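You operate a simulated robot arm through the tools that you are given. There is no shell and no other tool.

Carry out the task below with a simulated two-armed robot. There is one attempt and no reset: what you move stays moved.

Task
Zero the counter and jog the drum half a turn.
Fine: switch on, low gear, the panel's jog button.
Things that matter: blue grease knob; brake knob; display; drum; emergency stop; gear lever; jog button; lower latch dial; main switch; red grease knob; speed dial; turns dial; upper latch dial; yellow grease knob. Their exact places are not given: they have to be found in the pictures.

The check looks at the end state, three seconds after you hand in, the way a careful person would. Anything else that was tipped, shoved, dropped, spilled or broken makes it a failure.

Robot
Two 7-joint arms with fingered hands on one trunk, on a base that drives. Base frame: it is fixed to the floor where the robot stands at the start and does not move with it; the origin is under the middle of the robot, x ahead of it, y to its left, z up; the surface under the hand at the start is at about z = 1.08. Readings come in m, degrees, newtons and seconds.
The left shoulder is at the start at [0.03, 0.136, 1.405], the right one opposite. Places, roughly: blue grease knob [0.8, -1.5, 1.1]; brake knob [0, -1.7, 1.1]; display [0.4, -0.4, 1]; drum [0, -2.9, 1]; emergency stop [0.3, -0.7, 0.8]; gear lever [0.7, -0.8, 1.3]; jog button [0.3, -0.7, 0.9]; lower latch dial [0.5, 0.1, 0.7]; main switch [0.5, 0, 1]; red grease knob [0.9, -1.3, 1.1]; speed dial [0.4, -0.3, 0.8]; turns dial [0.4, -0.5, 0.8]; upper latch dial [0.5, 0.1, 1]; yellow grease knob [-0.1, -1.8, 1.1]; zero button [0.4, -0.4, 0.9]. Payload 5 kg a hand.
The TCP of each hand is the grasp point between the finger pads, 0.042 m short of the fingertips. In the tool frame z runs along the fingers and y along their closing line. Largest opening 0.208 m; the body of the gripper starts 0.119 m behind the TCP. The gripper is a hand of 4 fingers: y runs from the thumb to the fingers, the wrist lies at [0, 0, -0.332] in the tool frame.
Orientation is that of the tool frame in the base frame, as a unit quaternion [x, y, z, w]. With the fingers straight down and closing along the base's y, the tool's x points along the base's -x, its y along +y and its z along -z.

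Tools
- The arms move only by the tool move_arm. It takes "left_deltas", "right_deltas" or both (then of equal length, played together; a hand with none holds still); each is a list of rows, each a list of 6 numbers: the shift along the base's x, y, z in m, then the turn, a rotation vector about the base's x, y, z in degrees. In form: [[dx, dy, dz, wx, wy, wz], ...]. A call has 1 to 20 rows; each row shifts and turns the commanded pose from where the row before left it. Each row takes 0.2 s and may step no farther than 0.05 m and 8.6 degrees from the row before; otherwise, the whole call is refused. A pose out of reach is approached as far as the arm can. The call stops where the force on the tool passes 40 N (or 10 N more than at its start, if that is more) or the arm is blocked; 0.2 s more then pass. In this call time passes only in rows, and 0.2 s behind the last. The reply holds the time, the measured pose of the TCP, the force on the tool along the base axes, the opening and the grip force, in the units named above and with some noise, with the torque about the TCP (base axes, N m) and any sound that the robot's microphone picked up.
- Cameras (640 x 400 px; columns grow to the right, rows downward): "scene" is now at [0.0327, -0.024, 2.1186]; the picture's right is [-0.34, -0.94, 0.00], its down [-0.80, 0.29, -0.53] and it looks along [0.50, -0.18, -0.85] (base axes); focal length 281 px, centre (320, 200). "left" rides on the left gripper at [-0.101, 0, -0.145] in its tool frame; the picture's right is [0.00, -1.00, 0.00], its down [0.82, 0.00, -0.57] and it looks along [0.57, 0.00, 0.82] (tool axes); focal length 261 px, centre (320, 200). "right" rides on the right gripper at [0.101, 0, -0.145] in its tool frame; the picture's right is [-0.01, 1.00, 0.00], its down [-0.82, 0.00, -0.57] and it looks along [-0.57, 0.00, 0.82] (tool axes); focal length 261 px, centre (320, 200).
- get_image(camera): a new picture of that camera. The clock stands still meanwhile.
- move_column(by): slides the trunk up (or, below 0, down) by that many m; the arms and the scene camera ride with it, the base frame stays. It gives what a move gives, with no picture.
- steer(legs): drives the robot by 1 to 6 legs, each [ahead, left, turn to the left] in m, m and degrees, along the robot's own axes; the way and the turn of a leg run together, so that a leg with both is an arc; at most 1.5 m and 180 degrees a leg. The arms and the cameras ride along, it lands a little off, and it stops where it bumps. It gives what a move gives.
- curl_fingers(finger1, finger2, finger3, thumb_bend, hand): sets how far each is bent, from 0 (flat) to 100 (curled in); at 30 the hand is open as for a grip, at 70 the pads meet at the TCP. One left out holds its place. A second passes; each finger stops where it meets its share of the squeeze, and holds until it gets a number again. It is the only way to open and close the hand. It gives what a move gives, with no picture; readings hold the bend of each and the force on the fingers (four entries, about 0 where the hand has none), thumb and palm.
- turn_head(pan, tilt): turns the head with the scene camera to pan (to the left, within 143 degrees either way) and tilt (down, from -29 to 69), counted from straight ahead of the robot. It gives what a move gives.
- pixel_to_xyz(camera, pixels): for up to 12 pixels [column, row] of the newest picture of that camera ("zoom" is the newest enlarged one), the place [x, y, z] in the base frame of the surface seen there, good to about 0.003 m. The clock stands still meanwhile.
- zoom(camera, box): a new picture of the part [left, top, right, bottom] of that camera's present view, enlarged. The clock stands still meanwhile.
- finish_job(): hands the job in; it is judged then, once.

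Unless the task says otherwise, let go and move clear before handing in.

The tools are called after "Request:" as name(argument=value, ...) on one line, values as JSON. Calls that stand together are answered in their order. move_arm: Moves the arms, as the interface text tells. Its arguments: {"type":"object","properties":{"left_deltas":{"type":"array"},"right_deltas":{"type":"array"}},"required":[]} The other tools are called the same way: move_column (by) slides the trunk up or down; curl_fingers (finger1, finger2, finger3, thumb_bend, hand) moves the fingers one by one; steer (legs) drives the base; turn_head (pan, tilt) turns the head that bears the scene camera; get_image (camera) takes a picture; pixel_to_xyz (camera, pixels) gives the place of the surface under pixels of a picture; zoom (camera, box) takes an enlarged picture of a part of a camera's view; finish_job () hands the job in.

At the start:

```text
clock: 0.0
left_tool_pos: [0.5515, -0.0063, 1.545]
left_ee_rot: [0.001, 1.0, 0.0, 0.0]
left_wrist_force: [-0.1, 0.5, 0.0]
left_ft_torque: [0.0, 0.02, -0.02]
left_opening: 0.2077
left_finger_force: 0.1
left_shape: jaw
left_bend: [30.0, 30.0, 30.0, 30.0]
left_finger forces: [0.0, 0.0, 0.0, 0.0, 0.1, 0.0]
right_tool_pos: [0.458, -0.5189, 1.5869]
right_ee_rot: [0.001, 1.0, 0.0, 0.001]
right_wrist_force: [0.2, -0.1, 0.2]
right_ft_torque: [0.0, 0.02, 0.03]
right_opening: 0.2077
right_finger_force: 0.1
right_shape: jaw
right_bend: [30.0, 30.0, 30.0, 30.0]
right_finger forces: [0.0, 0.1, 0.0, 0.0, 0.1, 0.0]
trunk travel left (down, up): [-0.425, 0.065]
robot x, y, heading: [0.002, -0.0007, -0.2]
head pan, tilt: [-20.1, 58.1]
```

scene: 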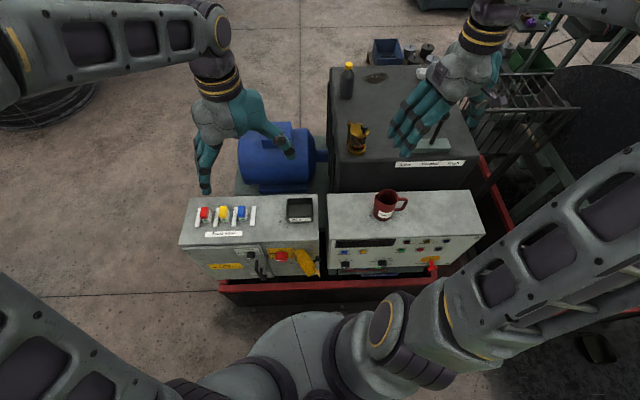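
right: 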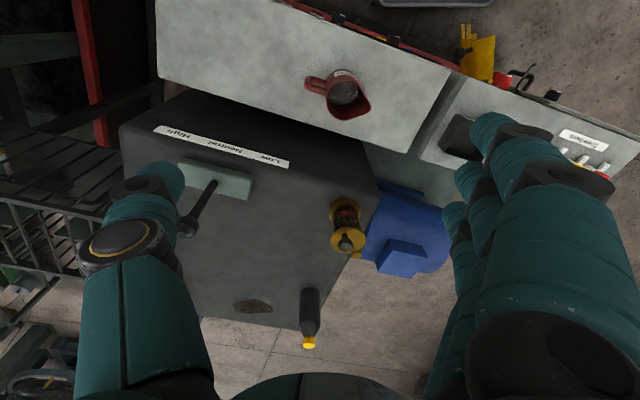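
left: 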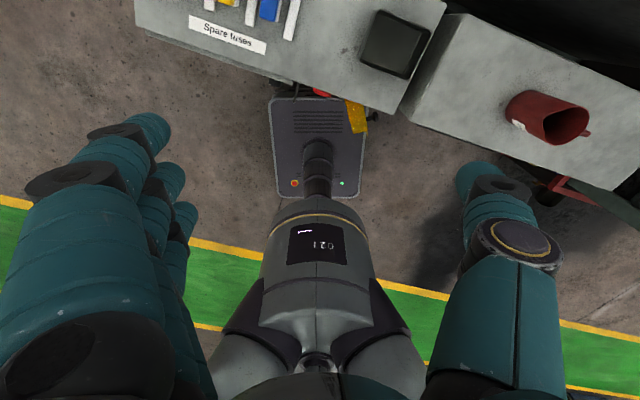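

The scene picture shows the cabinet with switch and emergency stop near (280,258), the control panel near (400,250) with a mug on top at (388,205), and the gear lever on the gearbox near (440,145). I'll zoom in on these first.

Request:
zoom(camera="scene", box=[170, 170, 330, 290])

Request:
zoom(camera="scene", box=[310, 180, 490, 290])

Request:
zoom(camera="scene", box=[330, 50, 500, 180])

```text
3.33 times, centred on (250, 230) of scene
```

zoom: 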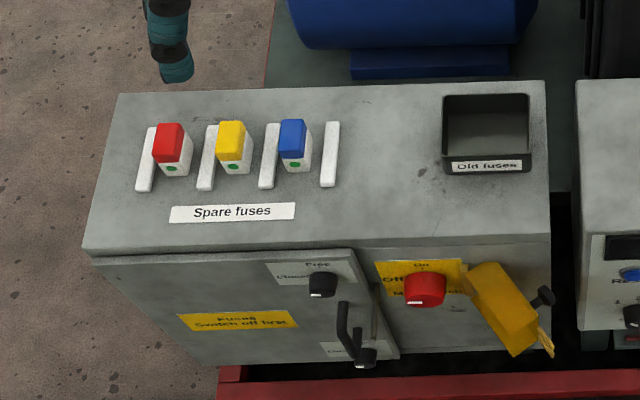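

```text
3.56 times, centred on (400, 235) of scene
```

zoom: 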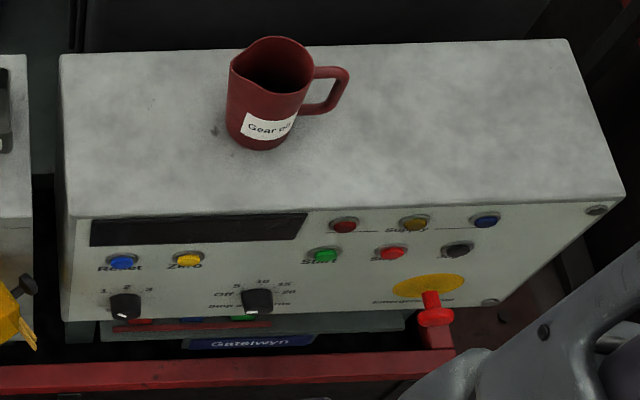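

```text
3.08 times, centred on (415, 115) of scene
```

zoom: 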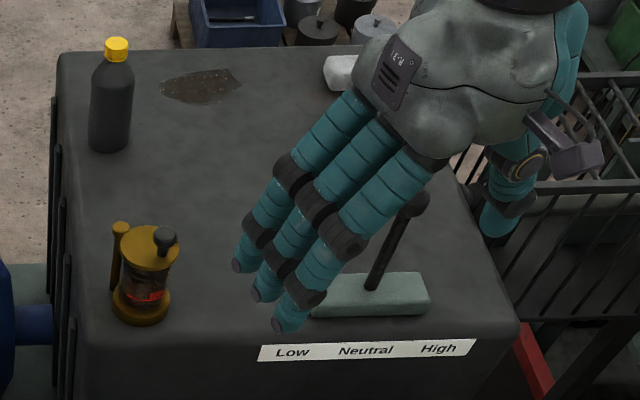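

The zooms show the main switch with a red handle and a yellow tag/lock at (425,290), and the panel with Reset, Zero, Start, Stop, a black button, and the speed and turns dials. The gear lever seems to stand around Neutral. I'll measure places in the scene.

Request:
get_image(camera="scene")

Request:
pixel_to_xyz(camera="scene", pixels=[[281, 257], [305, 262], [344, 252], [362, 251], [400, 251], [420, 250], [438, 249], [345, 265], [382, 264], [432, 264], [388, 212], [440, 130]])

Request:
turn_head(pan=-100, tilt=25)

```text
taken
```

scene: 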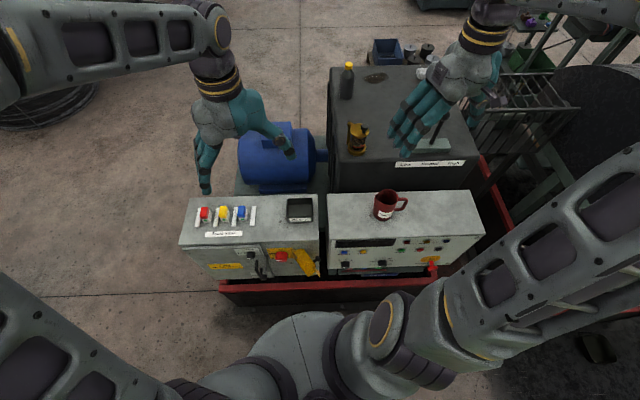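

```text
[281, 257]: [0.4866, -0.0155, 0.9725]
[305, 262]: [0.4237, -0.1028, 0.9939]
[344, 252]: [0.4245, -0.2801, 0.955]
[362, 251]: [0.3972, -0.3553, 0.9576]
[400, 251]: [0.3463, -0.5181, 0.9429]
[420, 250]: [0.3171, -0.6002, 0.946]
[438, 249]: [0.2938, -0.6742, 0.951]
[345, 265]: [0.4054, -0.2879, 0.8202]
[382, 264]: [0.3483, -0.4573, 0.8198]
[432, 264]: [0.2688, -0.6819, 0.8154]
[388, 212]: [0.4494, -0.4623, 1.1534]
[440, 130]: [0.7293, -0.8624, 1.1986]
```

```text
clock: 1.5
left_tool_pos: [0.5513, -0.008, 1.5452]
left_ee_rot: [0.0, 1.0, 0.001, 0.0]
left_wrist_force: [-0.6, -0.4, -0.4]
left_ft_torque: [-0.01, 0.0, 0.01]
left_opening: 0.208
left_finger_force: 0.1
left_shape: jaw
left_bend: [30.0, 30.0, 30.0, 30.0]
left_finger forces: [0.1, 0.0, 0.0, 0.1, 0.0, 0.0]
right_tool_pos: [0.4566, -0.5186, 1.5866]
right_ee_rot: [0.0, 1.0, 0.0, 0.001]
right_wrist_force: [-0.3, 0.4, 0.0]
right_ft_torque: [-0.03, 0.02, 0.02]
right_opening: 0.2078
right_finger_force: 0.0
right_shape: jaw
right_bend: [30.0, 30.0, 30.0, 30.0]
right_finger forces: [0.1, 0.0, 0.0, 0.0, 0.0, 0.0]
trunk travel left (down, up): [-0.425, 0.065]
robot x, y, heading: [-0.0006, 0.0019, 0.4]
head pan, tilt: [-100.0, 25.0]
```

The head has turned toward the drum. I'll look there next.

Request:
get_image(camera="scene")

```text
taken
```

scene: 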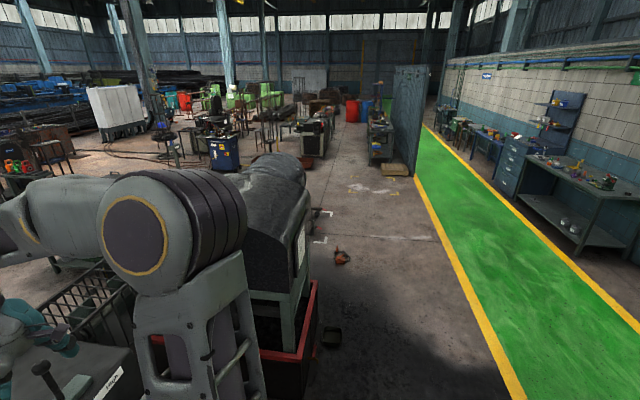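

The right arm blocks much of this view; the drum housing is around (275,220). I'll look at other head angles.

Request:
turn_head(pan=-65, tilt=30)

Request:
get_image(camera="scene")

```text
clock: 2.5
left_tool_pos: [0.5521, -0.0068, 1.5455]
left_ee_rot: [0.0, 1.0, 0.001, -0.001]
left_wrist_force: [-0.2, -0.2, 0.2]
left_ft_torque: [0.0, -0.02, -0.02]
left_opening: 0.208
left_finger_force: 0.0
left_shape: jaw
left_bend: [30.0, 30.0, 30.0, 30.0]
left_finger forces: [0.0, 0.0, 0.0, 0.0, 0.1, 0.0]
right_tool_pos: [0.4581, -0.5192, 1.5872]
right_ee_rot: [0.0, 1.0, 0.0, 0.0]
right_wrist_force: [0.0, 0.4, 0.9]
right_ft_torque: [-0.01, -0.04, -0.02]
right_opening: 0.2077
right_finger_force: 0.2
right_shape: jaw
right_bend: [30.0, 30.0, 30.0, 30.0]
right_finger forces: [0.0, 0.1, 0.0, 0.0, 0.0, 0.1]
trunk travel left (down, up): [-0.425, 0.065]
robot x, y, heading: [0.002, 0.0026, -0.0]
head pan, tilt: [-65.0, 30.0]
```

```text
taken
```

scene: 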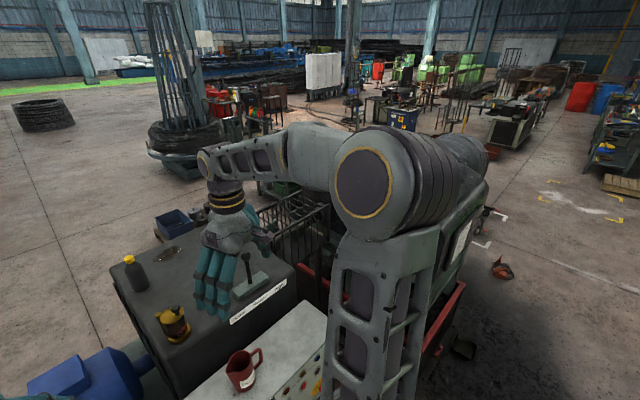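

The machine runs diagonally: panel points such as (0.42,-0.28) to (0.29,-0.67) show its front is yawed about -18°. I'll back off half a metre and square up to get a clear frontal view.

Request:
steer(legs=[[-0.5, 0, 0], [0, 0, -18.4]])

Request:
turn_head(pan=0, tilt=45)

Request:
get_image(camera="scene")

```text
clock: 6.5
left_tool_pos: [0.025, -0.1803, 1.5461]
left_ee_rot: [0.158, 0.987, 0.0, 0.0]
left_wrist_force: [-0.3, -0.4, 0.4]
left_ft_torque: [0.01, 0.01, 0.0]
left_opening: 0.2079
left_finger_force: 0.1
left_shape: jaw
left_bend: [30.0, 30.0, 30.0, 30.0]
left_finger forces: [0.1, 0.0, 0.0, 0.0, 0.0, 0.0]
right_tool_pos: [-0.226, -0.6351, 1.5865]
right_ee_rot: [0.16, 0.987, 0.0, -0.001]
right_wrist_force: [-0.3, 0.0, 0.2]
right_ft_torque: [-0.04, 0.06, -0.05]
right_opening: 0.2076
right_finger_force: 0.0
right_shape: jaw
right_bend: [30.0, 30.0, 30.0, 30.0]
right_finger forces: [0.0, 0.0, 0.0, 0.0, 0.1, 0.1]
trunk travel left (down, up): [-0.425, 0.065]
robot x, y, heading: [-0.4985, -0.0006, -18.3]
head pan, tilt: [-65.0, 30.0]
```

```text
clock: 7.8
left_tool_pos: [0.0239, -0.1811, 1.5447]
left_ee_rot: [0.159, 0.987, 0.0, 0.0]
left_wrist_force: [0.6, -0.5, -0.4]
left_ft_torque: [0.03, -0.04, 0.03]
left_opening: 0.2076
left_finger_force: 0.0
left_shape: jaw
left_bend: [30.0, 30.0, 30.0, 30.0]
left_finger forces: [0.0, 0.0, 0.0, 0.0, 0.0, 0.0]
right_tool_pos: [-0.2262, -0.6382, 1.5866]
right_ee_rot: [0.159, 0.987, 0.001, 0.0]
right_wrist_force: [0.4, -1.2, 0.3]
right_ft_torque: [0.04, 0.0, 0.01]
right_opening: 0.2079
right_finger_force: 0.1
right_shape: jaw
right_bend: [30.0, 30.0, 30.0, 30.0]
right_finger forces: [0.0, 0.0, 0.0, 0.0, 0.0, 0.0]
trunk travel left (down, up): [-0.425, 0.065]
robot x, y, heading: [-0.4984, 0.0006, -18.4]
head pan, tilt: [0.0, 45.0]
```

```text
taken
```

scene: 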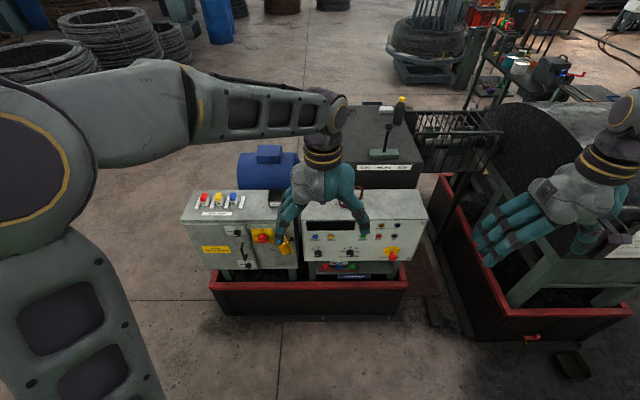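

The front is now visible, though the left hand hides the middle around (320,200). I'll zoom on the cabinet and panel.

Request:
zoom(camera="scene", box=[170, 180, 310, 290])

Request:
zoom(camera="scene", box=[290, 180, 440, 290])

Request:
zoom(camera="scene", box=[400, 80, 640, 360])

Request:
zoom(camera="scene", box=[340, 90, 440, 190])

```text
3.64 times, centred on (240, 235) of scene
```

zoom: 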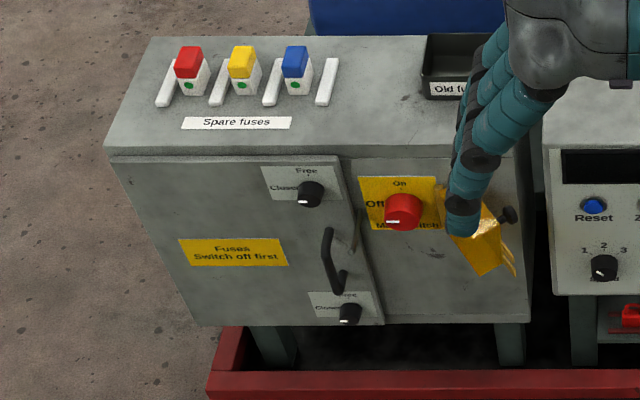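

```text
3.64 times, centred on (365, 235) of scene
```

zoom: 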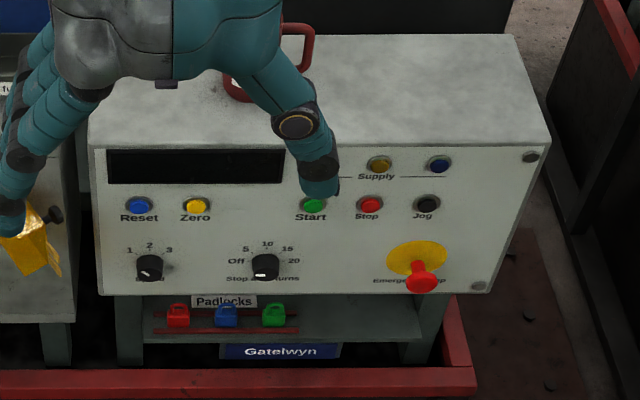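

```text
1.43 times, centred on (520, 220) of scene
```

zoom: 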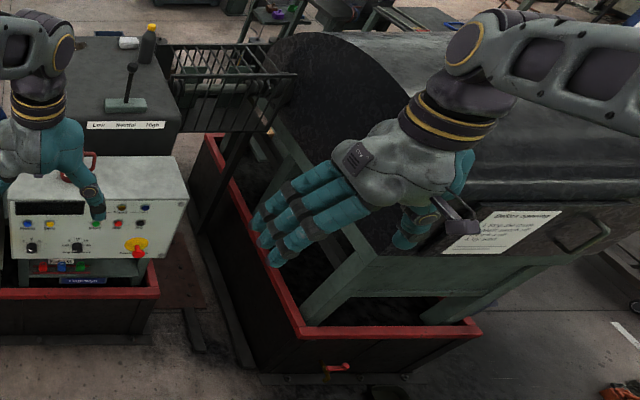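

```text
4.00 times, centred on (390, 140) of scene
```

zoom: 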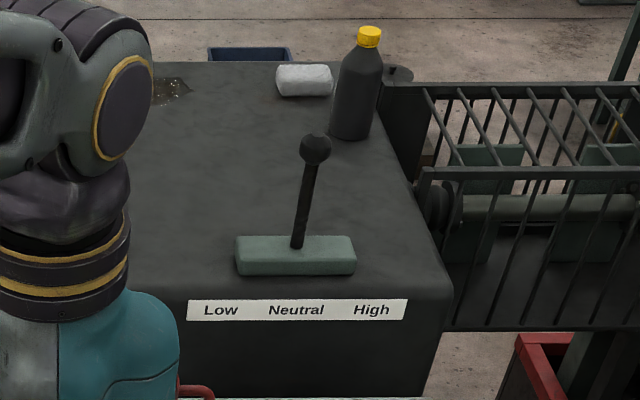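

A notice hangs on the drum guard near (505,235) of the third zoom, and it looks like running instructions. I need to read it, so first I'll check the floor obstacles near (575,365) and (618,395).

Request:
pixel_to_xyz(camera="scene", pixels=[[575, 365], [555, 375], [595, 355], [533, 338], [630, 310], [620, 240], [310, 315], [470, 340]])

Request:
turn_head(pan=-60, tilt=40)

Request:
get_image(camera="scene")

```text
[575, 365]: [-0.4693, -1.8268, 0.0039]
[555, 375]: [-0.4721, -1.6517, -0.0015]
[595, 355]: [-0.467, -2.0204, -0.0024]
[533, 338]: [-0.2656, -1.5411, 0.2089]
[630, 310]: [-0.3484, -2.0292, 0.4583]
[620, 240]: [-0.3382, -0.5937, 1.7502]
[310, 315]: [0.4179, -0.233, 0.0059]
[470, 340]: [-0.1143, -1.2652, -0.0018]
```

```text
clock: 9.2
left_tool_pos: [0.0246, -0.1808, 1.544]
left_ee_rot: [0.16, 0.987, 0.0, 0.0]
left_wrist_force: [-0.3, 0.1, 0.4]
left_ft_torque: [0.02, -0.01, -0.04]
left_opening: 0.2076
left_finger_force: 0.0
left_shape: jaw
left_bend: [30.0, 30.0, 30.0, 30.0]
left_finger forces: [0.1, 0.1, 0.1, 0.1, 0.1, 0.0]
right_tool_pos: [-0.2259, -0.6367, 1.5871]
right_ee_rot: [0.159, 0.987, 0.0, 0.0]
right_wrist_force: [0.0, 0.1, 0.2]
right_ft_torque: [0.01, 0.01, 0.0]
right_opening: 0.2082
right_finger_force: 0.2
right_shape: jaw
right_bend: [30.0, 30.0, 30.0, 30.0]
right_finger forces: [0.0, 0.1, 0.0, 0.0, 0.0, 0.0]
trunk travel left (down, up): [-0.425, 0.065]
robot x, y, heading: [-0.4976, -0.0014, -18.2]
head pan, tilt: [-60.0, 40.0]
```

```text
taken
```

scene: 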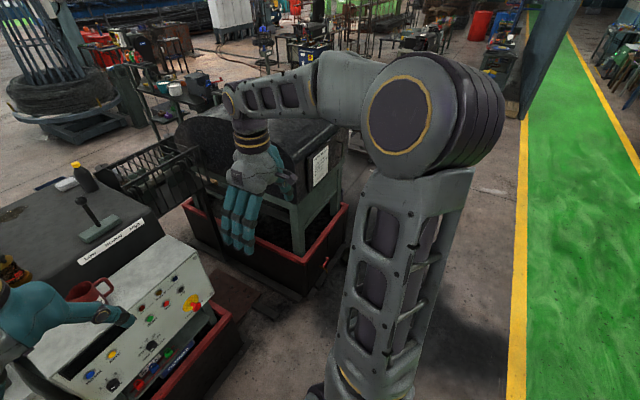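

The right arm blocks the notice at (320,165) from here. I'll back up a bit more and drive sideways along the machine to see the drum end from the front.

Request:
steer(legs=[[-0.2, 0, 0], [0, -1.4, 0]])

Request:
turn_head(pan=0, tilt=35)

Request:
get_image(camera="scene")

```text
clock: 17.4
left_tool_pos: [-0.608, -1.451, 1.5466]
left_ee_rot: [0.159, 0.987, 0.0, 0.0]
left_wrist_force: [0.5, -0.4, -0.6]
left_ft_torque: [0.03, -0.01, 0.04]
left_opening: 0.2078
left_finger_force: 0.0
left_shape: jaw
left_bend: [30.0, 30.0, 30.0, 30.0]
left_finger forces: [0.0, 0.0, 0.1, 0.0, 0.0, 0.0]
right_tool_pos: [-0.859, -1.9086, 1.5878]
right_ee_rot: [0.159, 0.987, 0.0, 0.0]
right_wrist_force: [0.0, 0.2, 0.4]
right_ft_torque: [0.0, -0.01, 0.02]
right_opening: 0.2077
right_finger_force: 0.0
right_shape: jaw
right_bend: [30.0, 30.0, 30.0, 30.0]
right_finger forces: [0.1, 0.0, 0.0, 0.1, 0.0, 0.0]
trunk travel left (down, up): [-0.425, 0.065]
robot x, y, heading: [-1.1301, -1.2739, -18.6]
head pan, tilt: [-60.0, 40.0]
```

```text
clock: 18.7
left_tool_pos: [-0.6072, -1.4529, 1.5459]
left_ee_rot: [0.159, 0.987, 0.0, 0.0]
left_wrist_force: [0.4, -1.7, -0.7]
left_ft_torque: [0.05, -0.02, -0.05]
left_opening: 0.2079
left_finger_force: 0.1
left_shape: jaw
left_bend: [30.0, 30.0, 30.0, 30.0]
left_finger forces: [0.1, 0.1, 0.1, 0.0, 0.0, 0.0]
right_tool_pos: [-0.8594, -1.9088, 1.5874]
right_ee_rot: [0.16, 0.987, 0.001, 0.0]
right_wrist_force: [0.0, -0.5, 0.2]
right_ft_torque: [0.0, -0.01, 0.0]
right_opening: 0.2078
right_finger_force: 0.0
right_shape: jaw
right_bend: [30.0, 30.0, 30.0, 30.0]
right_finger forces: [0.0, 0.1, 0.1, 0.0, 0.1, 0.1]
trunk travel left (down, up): [-0.425, 0.065]
robot x, y, heading: [-1.1314, -1.2718, -18.4]
head pan, tilt: [0.0, 35.0]
```

```text
taken
```

scene: 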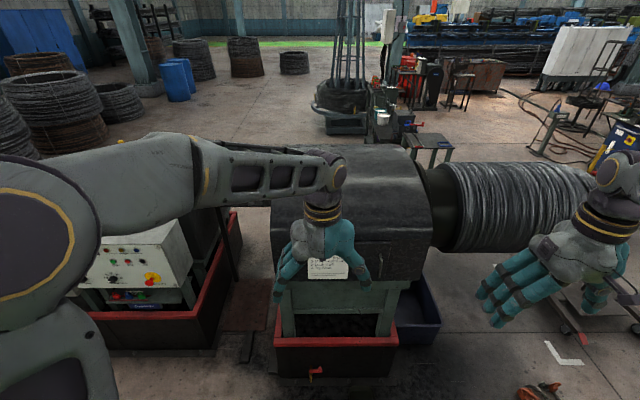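

The left hand covers the notice at (315,265). I'll drive a little farther right to see around it.

Request:
steer(legs=[[0, -0.45, 0]])

Request:
get_image(camera="scene")

```text
clock: 21.4
left_tool_pos: [-0.7493, -1.8792, 1.5459]
left_ee_rot: [0.16, 0.987, 0.0, 0.0]
left_wrist_force: [0.3, 0.6, 1.0]
left_ft_torque: [-0.02, 0.05, 0.0]
left_opening: 0.2077
left_finger_force: 0.0
left_shape: jaw
left_bend: [30.0, 30.0, 30.0, 30.0]
left_finger forces: [0.1, 0.1, 0.0, 0.0, 0.0, 0.1]
right_tool_pos: [-1.0017, -2.335, 1.5876]
right_ee_rot: [0.16, 0.987, 0.001, 0.0]
right_wrist_force: [-0.3, 0.4, 0.6]
right_ft_torque: [-0.04, -0.01, 0.0]
right_opening: 0.2075
right_finger_force: 0.0
right_shape: jaw
right_bend: [30.0, 30.0, 30.0, 30.0]
right_finger forces: [0.0, 0.0, 0.0, 0.0, 0.0, 0.0]
trunk travel left (down, up): [-0.425, 0.065]
robot x, y, heading: [-1.2691, -1.701, -18.5]
head pan, tilt: [0.0, 35.0]
```

```text
taken
```

scene: 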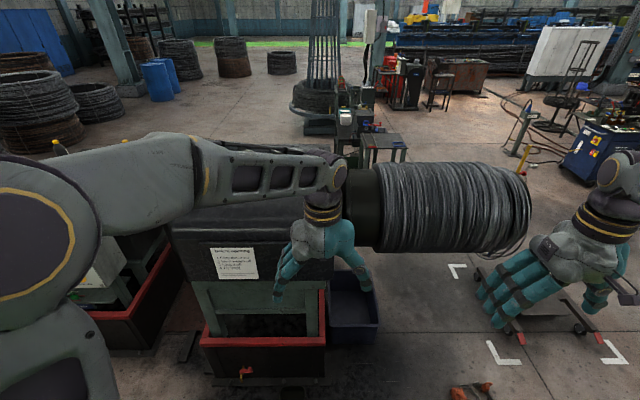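

Request:
zoom(camera="scene", box=[200, 240, 264, 285])

Request:
zoom(camera="scene", box=[160, 220, 420, 390])

Request:
zoom(camera="scene", box=[330, 130, 560, 270])

```text
8.89 times, centred on (232, 262) of scene
```

zoom: 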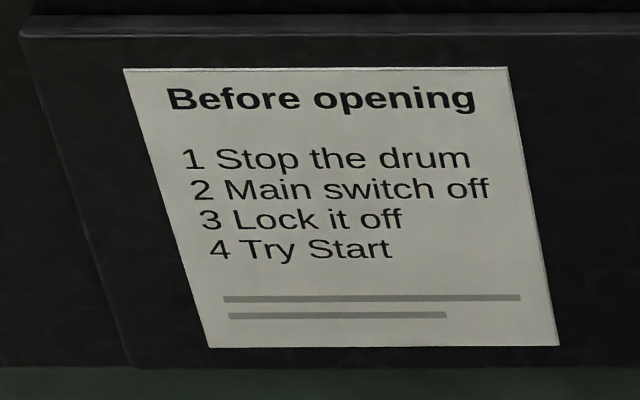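

```text
2.35 times, centred on (290, 305) of scene
```

zoom: 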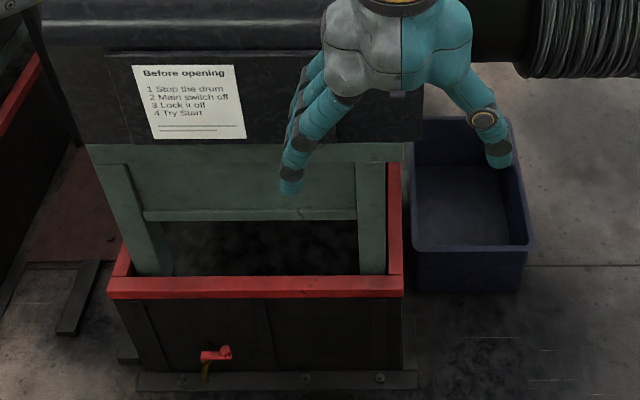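

```text
2.78 times, centred on (445, 200) of scene
```

zoom: 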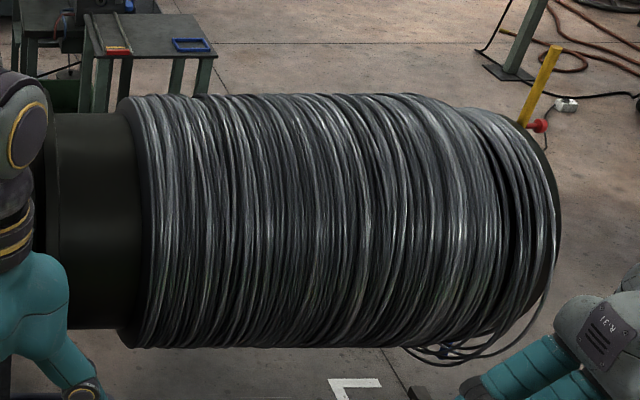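

The notice is only about opening ("Stop the drum, Main switch off, Lock it off, Try Start"). I'll get the positions of the housing, drum and other parts, and look for the brake and grease knobs from other angles.

Request:
pixel_to_xyz(camera="scene", pixels=[[232, 262], [180, 250], [240, 200], [380, 210], [450, 210], [520, 200], [470, 250], [240, 340], [455, 395], [380, 150], [500, 250]])

Request:
get_image(camera="left")

Request:
get_image(camera="right")

```text
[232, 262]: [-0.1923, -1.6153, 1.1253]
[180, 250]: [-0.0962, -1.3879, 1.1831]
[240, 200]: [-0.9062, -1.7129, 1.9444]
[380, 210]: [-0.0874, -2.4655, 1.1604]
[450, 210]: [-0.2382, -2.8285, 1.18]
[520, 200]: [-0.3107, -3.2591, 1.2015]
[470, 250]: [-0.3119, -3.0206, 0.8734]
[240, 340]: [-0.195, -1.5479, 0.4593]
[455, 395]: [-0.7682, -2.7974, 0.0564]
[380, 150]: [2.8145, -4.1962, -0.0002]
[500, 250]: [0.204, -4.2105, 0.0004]
```

```text
taken
```

left: 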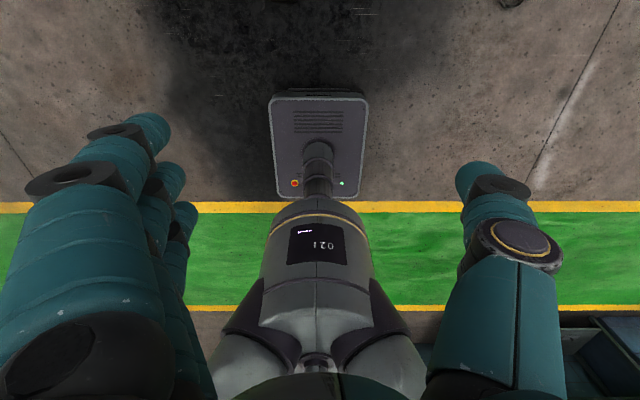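

```text
taken
```

right: 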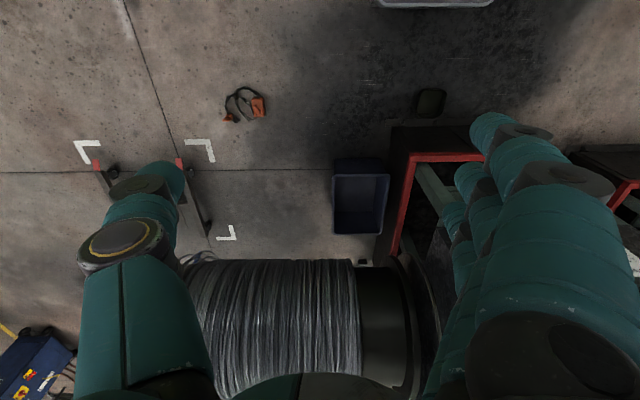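

The housing front is at about (-0.19,-1.62,1.13), and the brake and yellow grease knobs should be on or in this housing. I'll lower the hands here in open space so the arms stop blocking the view.

Request:
move_arm(left_deltas=[[0, 0, -0.05, 0, 0, 0], [0, 0, -0.05, 0, 0, 0], [0, 0, -0.05, 0, 0, 0], [0, 0, -0.05, 0, 0, 0], [0, 0, -0.05, 0, 0, 0], [0, 0, -0.05, 0, 0, 0]], right_deltas=[[0, 0, -0.05, 0, 0, 0], [0, 0, -0.05, 0, 0, 0], [0, 0, -0.05, 0, 0, 0], [0, 0, -0.05, 0, 0, 0], [0, 0, -0.05, 0, 0, 0], [0, 0, -0.05, 0, 0, 0]])

Request:
get_image(camera="scene")

```text
clock: 22.8
left_tool_pos: [-0.7487, -1.8835, 1.2458]
left_ee_rot: [0.16, 0.987, 0.0, 0.0]
left_wrist_force: [2.0, -1.6, 0.4]
left_ft_torque: [0.25, 0.15, -0.02]
left_opening: 0.208
left_finger_force: 0.1
left_shape: jaw
left_bend: [30.0, 30.0, 30.0, 30.0]
left_finger forces: [0.1, 0.1, 0.0, 0.1, 0.0, 0.0]
right_tool_pos: [-0.9983, -2.3387, 1.2846]
right_ee_rot: [0.159, 0.987, 0.001, 0.0]
right_wrist_force: [0.6, -1.5, 0.2]
right_ft_torque: [0.16, 0.11, -0.02]
right_opening: 0.2079
right_finger_force: 0.0
right_shape: jaw
right_bend: [30.0, 30.0, 30.0, 30.0]
right_finger forces: [0.1, 0.0, 0.0, 0.1, 0.0, 0.0]
trunk travel left (down, up): [-0.425, 0.065]
robot x, y, heading: [-1.2746, -1.7001, -18.2]
head pan, tilt: [0.0, 35.0]
```

```text
taken
```

scene: 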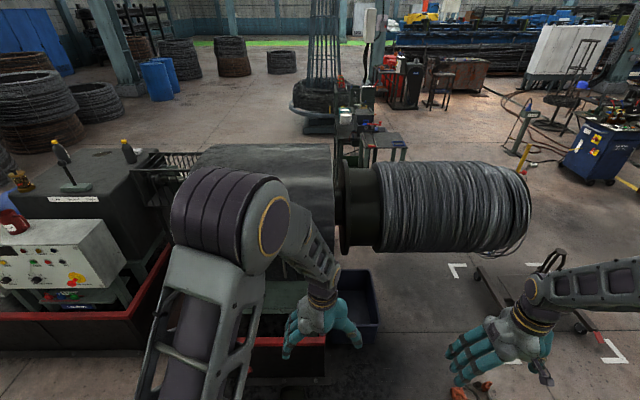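

The view is much clearer now. I'll zoom on the gearbox/guard area and the housing top.

Request:
zoom(camera="scene", box=[0, 130, 180, 250])

Request:
zoom(camera="scene", box=[130, 120, 390, 280])

Request:
zoom(camera="scene", box=[320, 100, 420, 180])

```text
3.33 times, centred on (90, 190) of scene
```

zoom: 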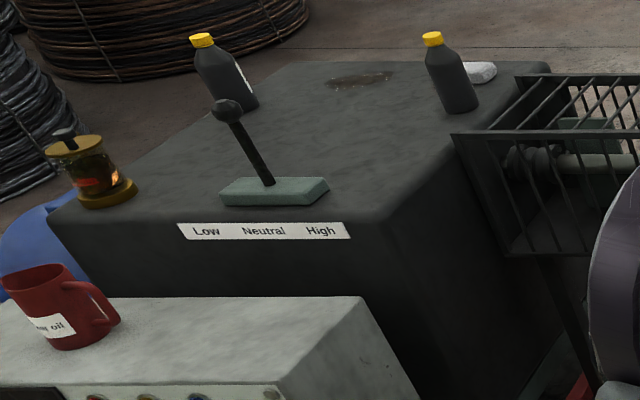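

```text
2.46 times, centred on (260, 200) of scene
```

zoom: 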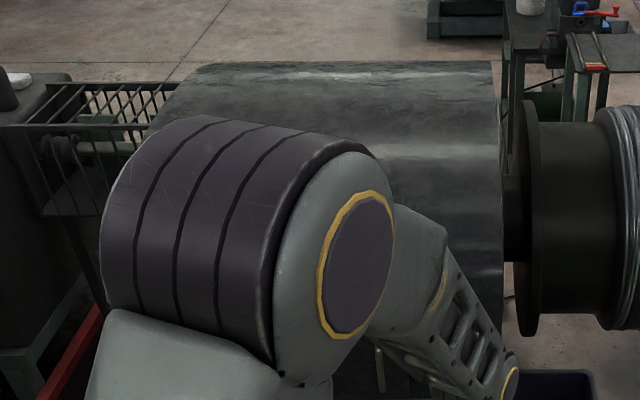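

```text
5.00 times, centred on (370, 140) of scene
```

zoom: 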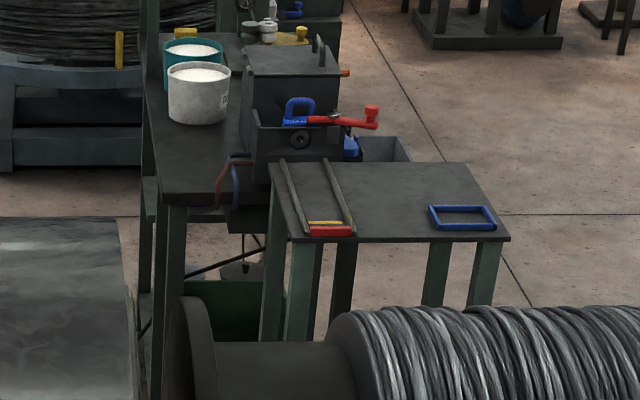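

The knobs are not visible on the housing top. I'll measure the housing edges and look at its right face, next to the drum shaft.

Request:
pixel_to_xyz(camera="scene", pixels=[[325, 155], [325, 195], [210, 150], [165, 200], [340, 230], [345, 150], [310, 260], [500, 170], [525, 210], [345, 310]])

Request:
zoom(camera="scene", box=[320, 140, 400, 320])

Request:
zoom(camera="scene", box=[460, 140, 580, 280])

```text
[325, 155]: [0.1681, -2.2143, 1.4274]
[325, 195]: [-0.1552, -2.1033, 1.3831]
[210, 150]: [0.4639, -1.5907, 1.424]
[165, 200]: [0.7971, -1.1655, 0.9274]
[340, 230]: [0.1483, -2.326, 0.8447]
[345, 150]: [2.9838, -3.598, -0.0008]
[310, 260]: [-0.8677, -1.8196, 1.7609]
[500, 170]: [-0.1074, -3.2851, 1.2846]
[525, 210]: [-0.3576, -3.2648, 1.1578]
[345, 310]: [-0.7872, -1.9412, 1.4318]
```

```text
2.22 times, centred on (360, 230) of scene
```

zoom: 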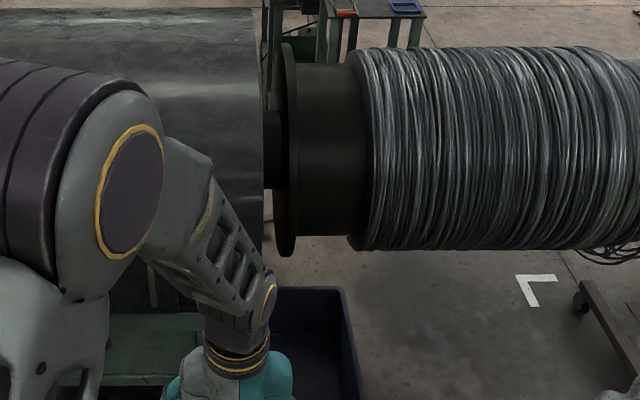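

```text
2.86 times, centred on (520, 210) of scene
```

zoom: 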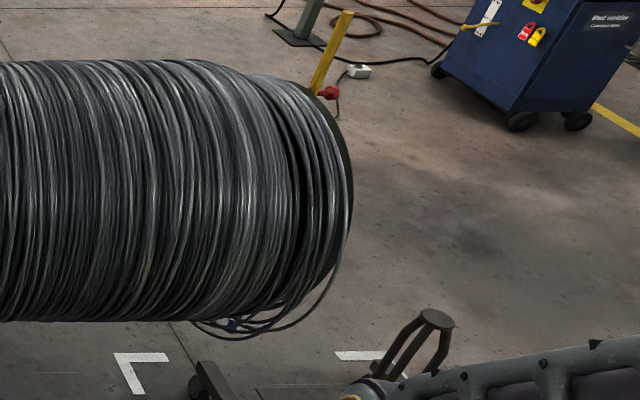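

The yellow bar with a red knob at (522,160) near the drum's right end could be something attached to the drum. I'll check where it is and move right to see the drum end.

Request:
pixel_to_xyz(camera="scene", pixels=[[522, 160], [525, 152], [527, 172], [485, 248], [466, 392], [545, 330]])

Request:
steer(legs=[[-0.15, 0, 0], [0, -1.4, 0]])

Request:
turn_head(pan=20, tilt=35)

Request:
get_image(camera="scene")

```text
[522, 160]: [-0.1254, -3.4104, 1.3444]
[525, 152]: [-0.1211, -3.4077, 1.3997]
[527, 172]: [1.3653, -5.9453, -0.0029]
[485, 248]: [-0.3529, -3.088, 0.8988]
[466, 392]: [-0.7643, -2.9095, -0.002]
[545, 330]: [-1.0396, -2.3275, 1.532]
```

```text
clock: 30.8
left_tool_pos: [-1.3528, -3.1705, 1.2469]
left_ee_rot: [0.169, 0.986, 0.0, 0.0]
left_wrist_force: [0.3, 0.2, -0.1]
left_ft_torque: [-0.04, -0.03, -0.01]
left_opening: 0.2079
left_finger_force: 0.0
left_shape: jaw
left_bend: [30.0, 30.0, 30.0, 30.0]
left_finger forces: [0.0, 0.0, 0.0, 0.0, 0.0, 0.1]
right_tool_pos: [-1.6149, -3.6212, 1.2871]
right_ee_rot: [0.171, 0.985, 0.001, 0.001]
right_wrist_force: [-1.0, 0.9, -0.3]
right_ft_torque: [0.0, 0.0, -0.02]
right_opening: 0.2076
right_finger_force: 0.0
right_shape: jaw
right_bend: [30.0, 30.0, 30.0, 30.0]
right_finger forces: [0.0, 0.0, 0.1, 0.1, 0.1, 0.0]
trunk travel left (down, up): [-0.425, 0.065]
robot x, y, heading: [-1.8689, -2.9785, -19.7]
head pan, tilt: [0.0, 35.0]
```

```text
clock: 31.6
left_tool_pos: [-1.3534, -3.17, 1.2474]
left_ee_rot: [0.169, 0.986, 0.0, 0.0]
left_wrist_force: [-0.3, 0.4, -0.2]
left_ft_torque: [0.0, 0.02, 0.0]
left_opening: 0.2076
left_finger_force: 0.1
left_shape: jaw
left_bend: [30.0, 30.0, 30.0, 30.0]
left_finger forces: [0.0, 0.0, 0.0, 0.0, 0.0, 0.0]
right_tool_pos: [-1.6123, -3.6208, 1.2881]
right_ee_rot: [0.17, 0.985, 0.0, 0.0]
right_wrist_force: [-0.2, -0.2, 0.6]
right_ft_torque: [0.02, 0.03, 0.0]
right_opening: 0.2081
right_finger_force: 0.1
right_shape: jaw
right_bend: [30.0, 30.0, 30.0, 30.0]
right_finger forces: [0.0, 0.1, 0.0, 0.1, 0.0, 0.1]
trunk travel left (down, up): [-0.425, 0.065]
robot x, y, heading: [-1.8695, -2.9741, -19.6]
head pan, tilt: [20.0, 35.0]
```

```text
taken
```

scene: 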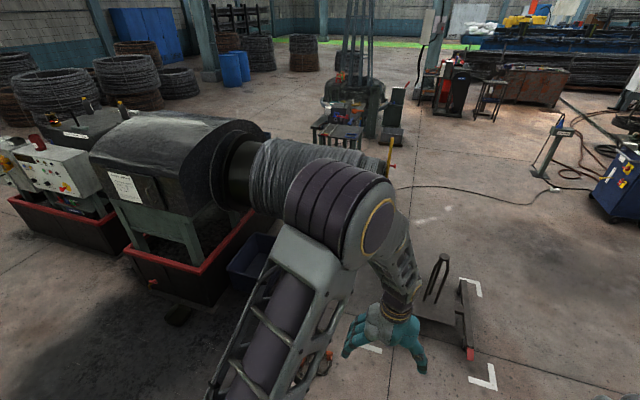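

The yellow bar seems fixed to the drum's end at about (-0.12,-3.41,1.37). I'll go a bit further right and forward to look at the drum end face and the housing's right side.

Request:
steer(legs=[[0.2, -1.0, 0], [0, 0, 50]])

Request:
turn_head(pan=0, tilt=25)

Request:
get_image(camera="scene")

```text
clock: 39.1
left_tool_pos: [-1.5364, -3.6974, 1.2478]
left_ee_rot: [-0.27, 0.963, 0.001, 0.0]
left_wrist_force: [-0.4, -0.6, -0.3]
left_ft_torque: [0.0, -0.03, 0.0]
left_opening: 0.2079
left_finger_force: 0.1
left_shape: jaw
left_bend: [30.0, 30.0, 30.0, 30.0]
left_finger forces: [0.1, 0.0, 0.0, 0.0, 0.0, 0.0]
right_tool_pos: [-1.3507, -4.1829, 1.287]
right_ee_rot: [-0.27, 0.963, 0.001, 0.0]
right_wrist_force: [0.6, 0.5, 0.1]
right_ft_torque: [0.02, -0.01, 0.01]
right_opening: 0.2078
right_finger_force: 0.1
right_shape: jaw
right_bend: [30.0, 30.0, 30.0, 30.0]
right_finger forces: [0.0, 0.0, 0.1, 0.0, 0.0, 0.1]
trunk travel left (down, up): [-0.425, 0.065]
robot x, y, heading: [-2.0096, -3.9782, 31.2]
head pan, tilt: [20.0, 35.0]
```

```text
clock: 39.9
left_tool_pos: [-1.5354, -3.6986, 1.2481]
left_ee_rot: [-0.27, 0.963, 0.0, 0.0]
left_wrist_force: [2.1, -0.1, -0.4]
left_ft_torque: [0.01, 0.04, 0.0]
left_opening: 0.2081
left_finger_force: 0.0
left_shape: jaw
left_bend: [30.0, 30.0, 30.0, 30.0]
left_finger forces: [0.0, 0.0, 0.0, 0.0, 0.0, 0.0]
right_tool_pos: [-1.3507, -4.183, 1.2872]
right_ee_rot: [-0.271, 0.963, 0.001, 0.0]
right_wrist_force: [0.1, 0.3, 0.0]
right_ft_torque: [0.0, -0.02, -0.01]
right_opening: 0.2079
right_finger_force: 0.0
right_shape: jaw
right_bend: [30.0, 30.0, 30.0, 30.0]
right_finger forces: [0.0, 0.0, 0.0, 0.0, 0.0, 0.0]
trunk travel left (down, up): [-0.425, 0.065]
robot x, y, heading: [-2.0096, -3.9791, 31.4]
head pan, tilt: [0.0, 25.0]
```

```text
taken
```

scene: 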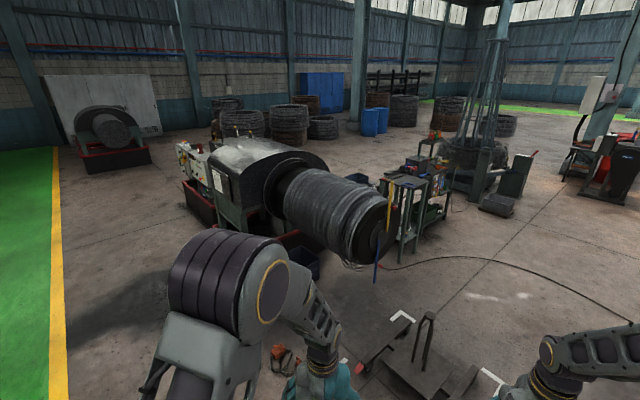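

Request:
zoom(camera="scene", box=[330, 160, 450, 290])

Request:
zoom(camera="scene", box=[170, 130, 310, 240])

Request:
pixel_to_xyz(camera="scene", pixels=[[388, 205], [391, 180], [376, 265], [372, 240], [378, 280], [382, 268]])

```text
3.08 times, centred on (390, 225) of scene
```

zoom: 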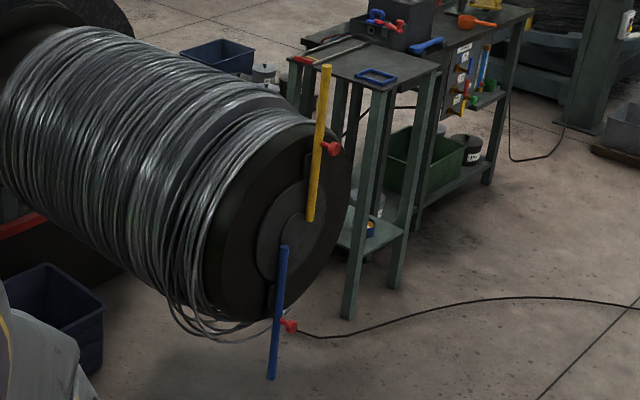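

```text
3.64 times, centred on (240, 185) of scene
```

zoom: 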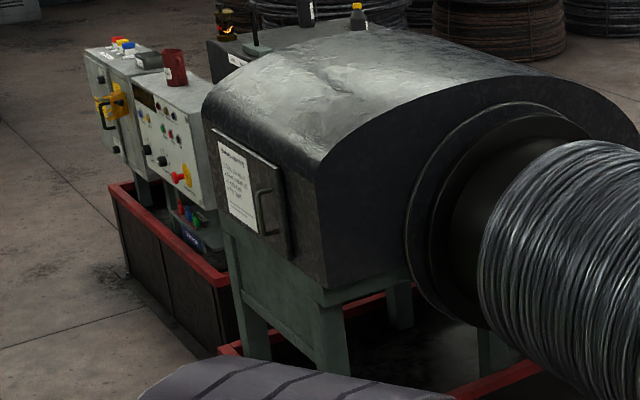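

```text
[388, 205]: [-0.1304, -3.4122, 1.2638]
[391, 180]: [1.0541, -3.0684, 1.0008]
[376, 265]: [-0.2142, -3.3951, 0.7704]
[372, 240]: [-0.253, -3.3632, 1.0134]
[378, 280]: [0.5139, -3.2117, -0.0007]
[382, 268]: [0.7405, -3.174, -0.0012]
```

The drum end carries a yellow bar at the top and a blue one at the bottom, which gives me a good half-turn reference. The housing door is closed. I'll drive back to the front of the panels, keeping clear of the floor items.

Request:
steer(legs=[[0, 0, -49.7], [0, 1.5, 0], [0, 1.5, 0], [0, 1.2, 0]])

Request:
turn_head(pan=0, tilt=45)

Request:
get_image(camera="scene")

```text
clock: 62.3
left_tool_pos: [-0.2077, -0.1495, 1.2469]
left_ee_rot: [0.15, 0.989, 0.001, 0.0]
left_wrist_force: [-0.3, 0.1, -0.2]
left_ft_torque: [0.0, -0.01, 0.0]
left_opening: 0.2078
left_finger_force: 0.1
left_shape: jaw
left_bend: [30.0, 30.0, 30.0, 30.0]
left_finger forces: [0.0, 0.0, 0.0, 0.1, 0.0, 0.2]
right_tool_pos: [-0.4493, -0.6104, 1.288]
right_ee_rot: [0.15, 0.989, 0.0, 0.0]
right_wrist_force: [0.3, 0.6, 0.1]
right_ft_torque: [-0.02, -0.01, 0.02]
right_opening: 0.2078
right_finger_force: 0.0
right_shape: jaw
right_bend: [30.0, 30.0, 30.0, 30.0]
right_finger forces: [0.0, 0.0, 0.0, 0.1, 0.0, 0.1]
trunk travel left (down, up): [-0.425, 0.065]
robot x, y, heading: [-0.731, 0.0229, -17.2]
head pan, tilt: [0.0, 25.0]
```

```text
clock: 63.1
left_tool_pos: [-0.2077, -0.1498, 1.2471]
left_ee_rot: [0.149, 0.989, -0.001, 0.0]
left_wrist_force: [-0.5, -0.4, 0.8]
left_ft_torque: [0.05, -0.03, -0.02]
left_opening: 0.208
left_finger_force: 0.0
left_shape: jaw
left_bend: [30.0, 30.0, 30.0, 30.0]
left_finger forces: [0.0, 0.1, 0.0, 0.1, 0.0, 0.0]
right_tool_pos: [-0.4491, -0.6105, 1.2884]
right_ee_rot: [0.15, 0.989, 0.001, 0.0]
right_wrist_force: [0.6, 0.5, 0.4]
right_ft_torque: [0.01, 0.01, 0.0]
right_opening: 0.208
right_finger_force: 0.0
right_shape: jaw
right_bend: [30.0, 30.0, 30.0, 30.0]
right_finger forces: [0.1, 0.0, 0.0, 0.0, 0.1, 0.1]
trunk travel left (down, up): [-0.425, 0.065]
robot x, y, heading: [-0.7344, 0.0212, -17.3]
head pan, tilt: [0.0, 45.0]
```

```text
taken
```

scene: 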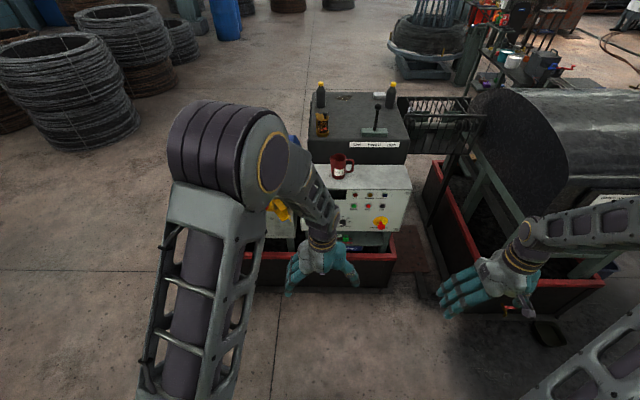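

The robot is back in front of the panel at (-0.73,0.02), and the left arm still covers the view. I'll pitch both hands to point forward at the machine, with the left moved aside, while I'm still well clear of everything.

Request:
move_arm(left_deltas=[[0.0284, 0.0149, 0, -2.426, -7.81, 0], [0.0284, 0.0149, 0, -2.426, -7.81, 0], [0.0284, 0.0149, 0, -2.426, -7.81, 0], [0.0284, 0.0149, 0, -2.426, -7.81, 0], [0.0284, 0.0149, 0, -2.426, -7.81, 0], [0.0284, 0.0149, 0, -2.426, -7.81, 0], [0.0284, 0.0149, 0, -2.426, -7.81, 0], [0.0284, 0.0149, 0, -2.426, -7.81, 0], [0.0284, 0.0149, 0, -2.426, -7.81, 0], [0.0284, 0.0149, 0, -2.426, -7.81, 0], [0.0284, 0.0149, 0, -2.426, -7.81, 0]], right_deltas=[[0.0359, 0.0077, 0, -2.426, -7.81, 0], [0.0359, 0.0077, 0, -2.426, -7.81, 0], [0.0359, 0.0077, 0, -2.426, -7.81, 0], [0.0359, 0.0077, 0, -2.426, -7.81, 0], [0.0359, 0.0077, 0, -2.426, -7.81, 0], [0.0359, 0.0077, 0, -2.426, -7.81, 0], [0.0359, 0.0077, 0, -2.426, -7.81, 0], [0.0359, 0.0077, 0, -2.426, -7.81, 0], [0.0359, 0.0077, 0, -2.426, -7.81, 0], [0.0359, 0.0077, 0, -2.426, -7.81, 0], [0.0359, 0.0077, 0, -2.426, -7.81, 0]])

Request:
get_image(camera="scene")

Request:
get_image(camera="left")

Request:
get_image(camera="right")

```text
clock: 65.5
left_tool_pos: [0.1083, 0.0153, 1.244]
left_ee_rot: [0.106, 0.699, -0.107, 0.699]
left_wrist_force: [2.5, 0.5, -0.1]
left_ft_torque: [-0.02, -0.07, -0.14]
left_opening: 0.2077
left_finger_force: 0.0
left_shape: jaw
left_bend: [30.0, 30.0, 30.0, 30.0]
left_finger forces: [0.0, 0.0, 0.0, 0.0, 0.0, 0.0]
right_tool_pos: [-0.0497, -0.5247, 1.2865]
right_ee_rot: [0.105, 0.699, -0.107, 0.699]
right_wrist_force: [2.3, -0.2, -0.5]
right_ft_torque: [-0.03, 0.04, -0.19]
right_opening: 0.208
right_finger_force: 0.0
right_shape: jaw
right_bend: [30.0, 30.0, 30.0, 30.0]
right_finger forces: [0.0, 0.0, 0.1, 0.0, 0.0, 0.0]
trunk travel left (down, up): [-0.425, 0.065]
robot x, y, heading: [-0.734, 0.0232, -17.2]
head pan, tilt: [0.0, 45.0]
```

```text
taken
```

scene: 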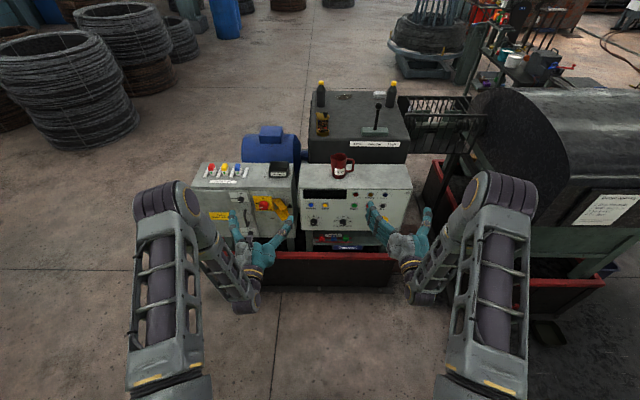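

```text
taken
```

left: 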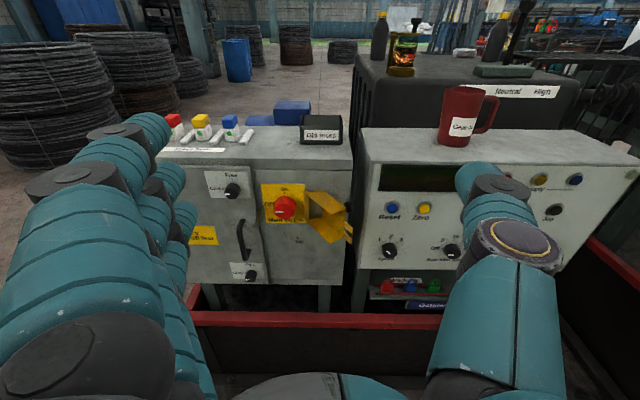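

```text
taken
```

right: 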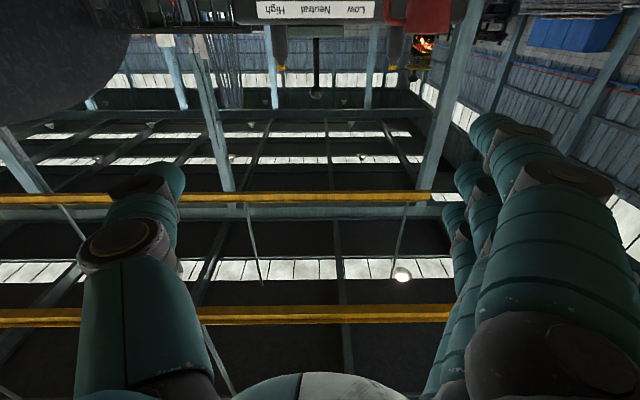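

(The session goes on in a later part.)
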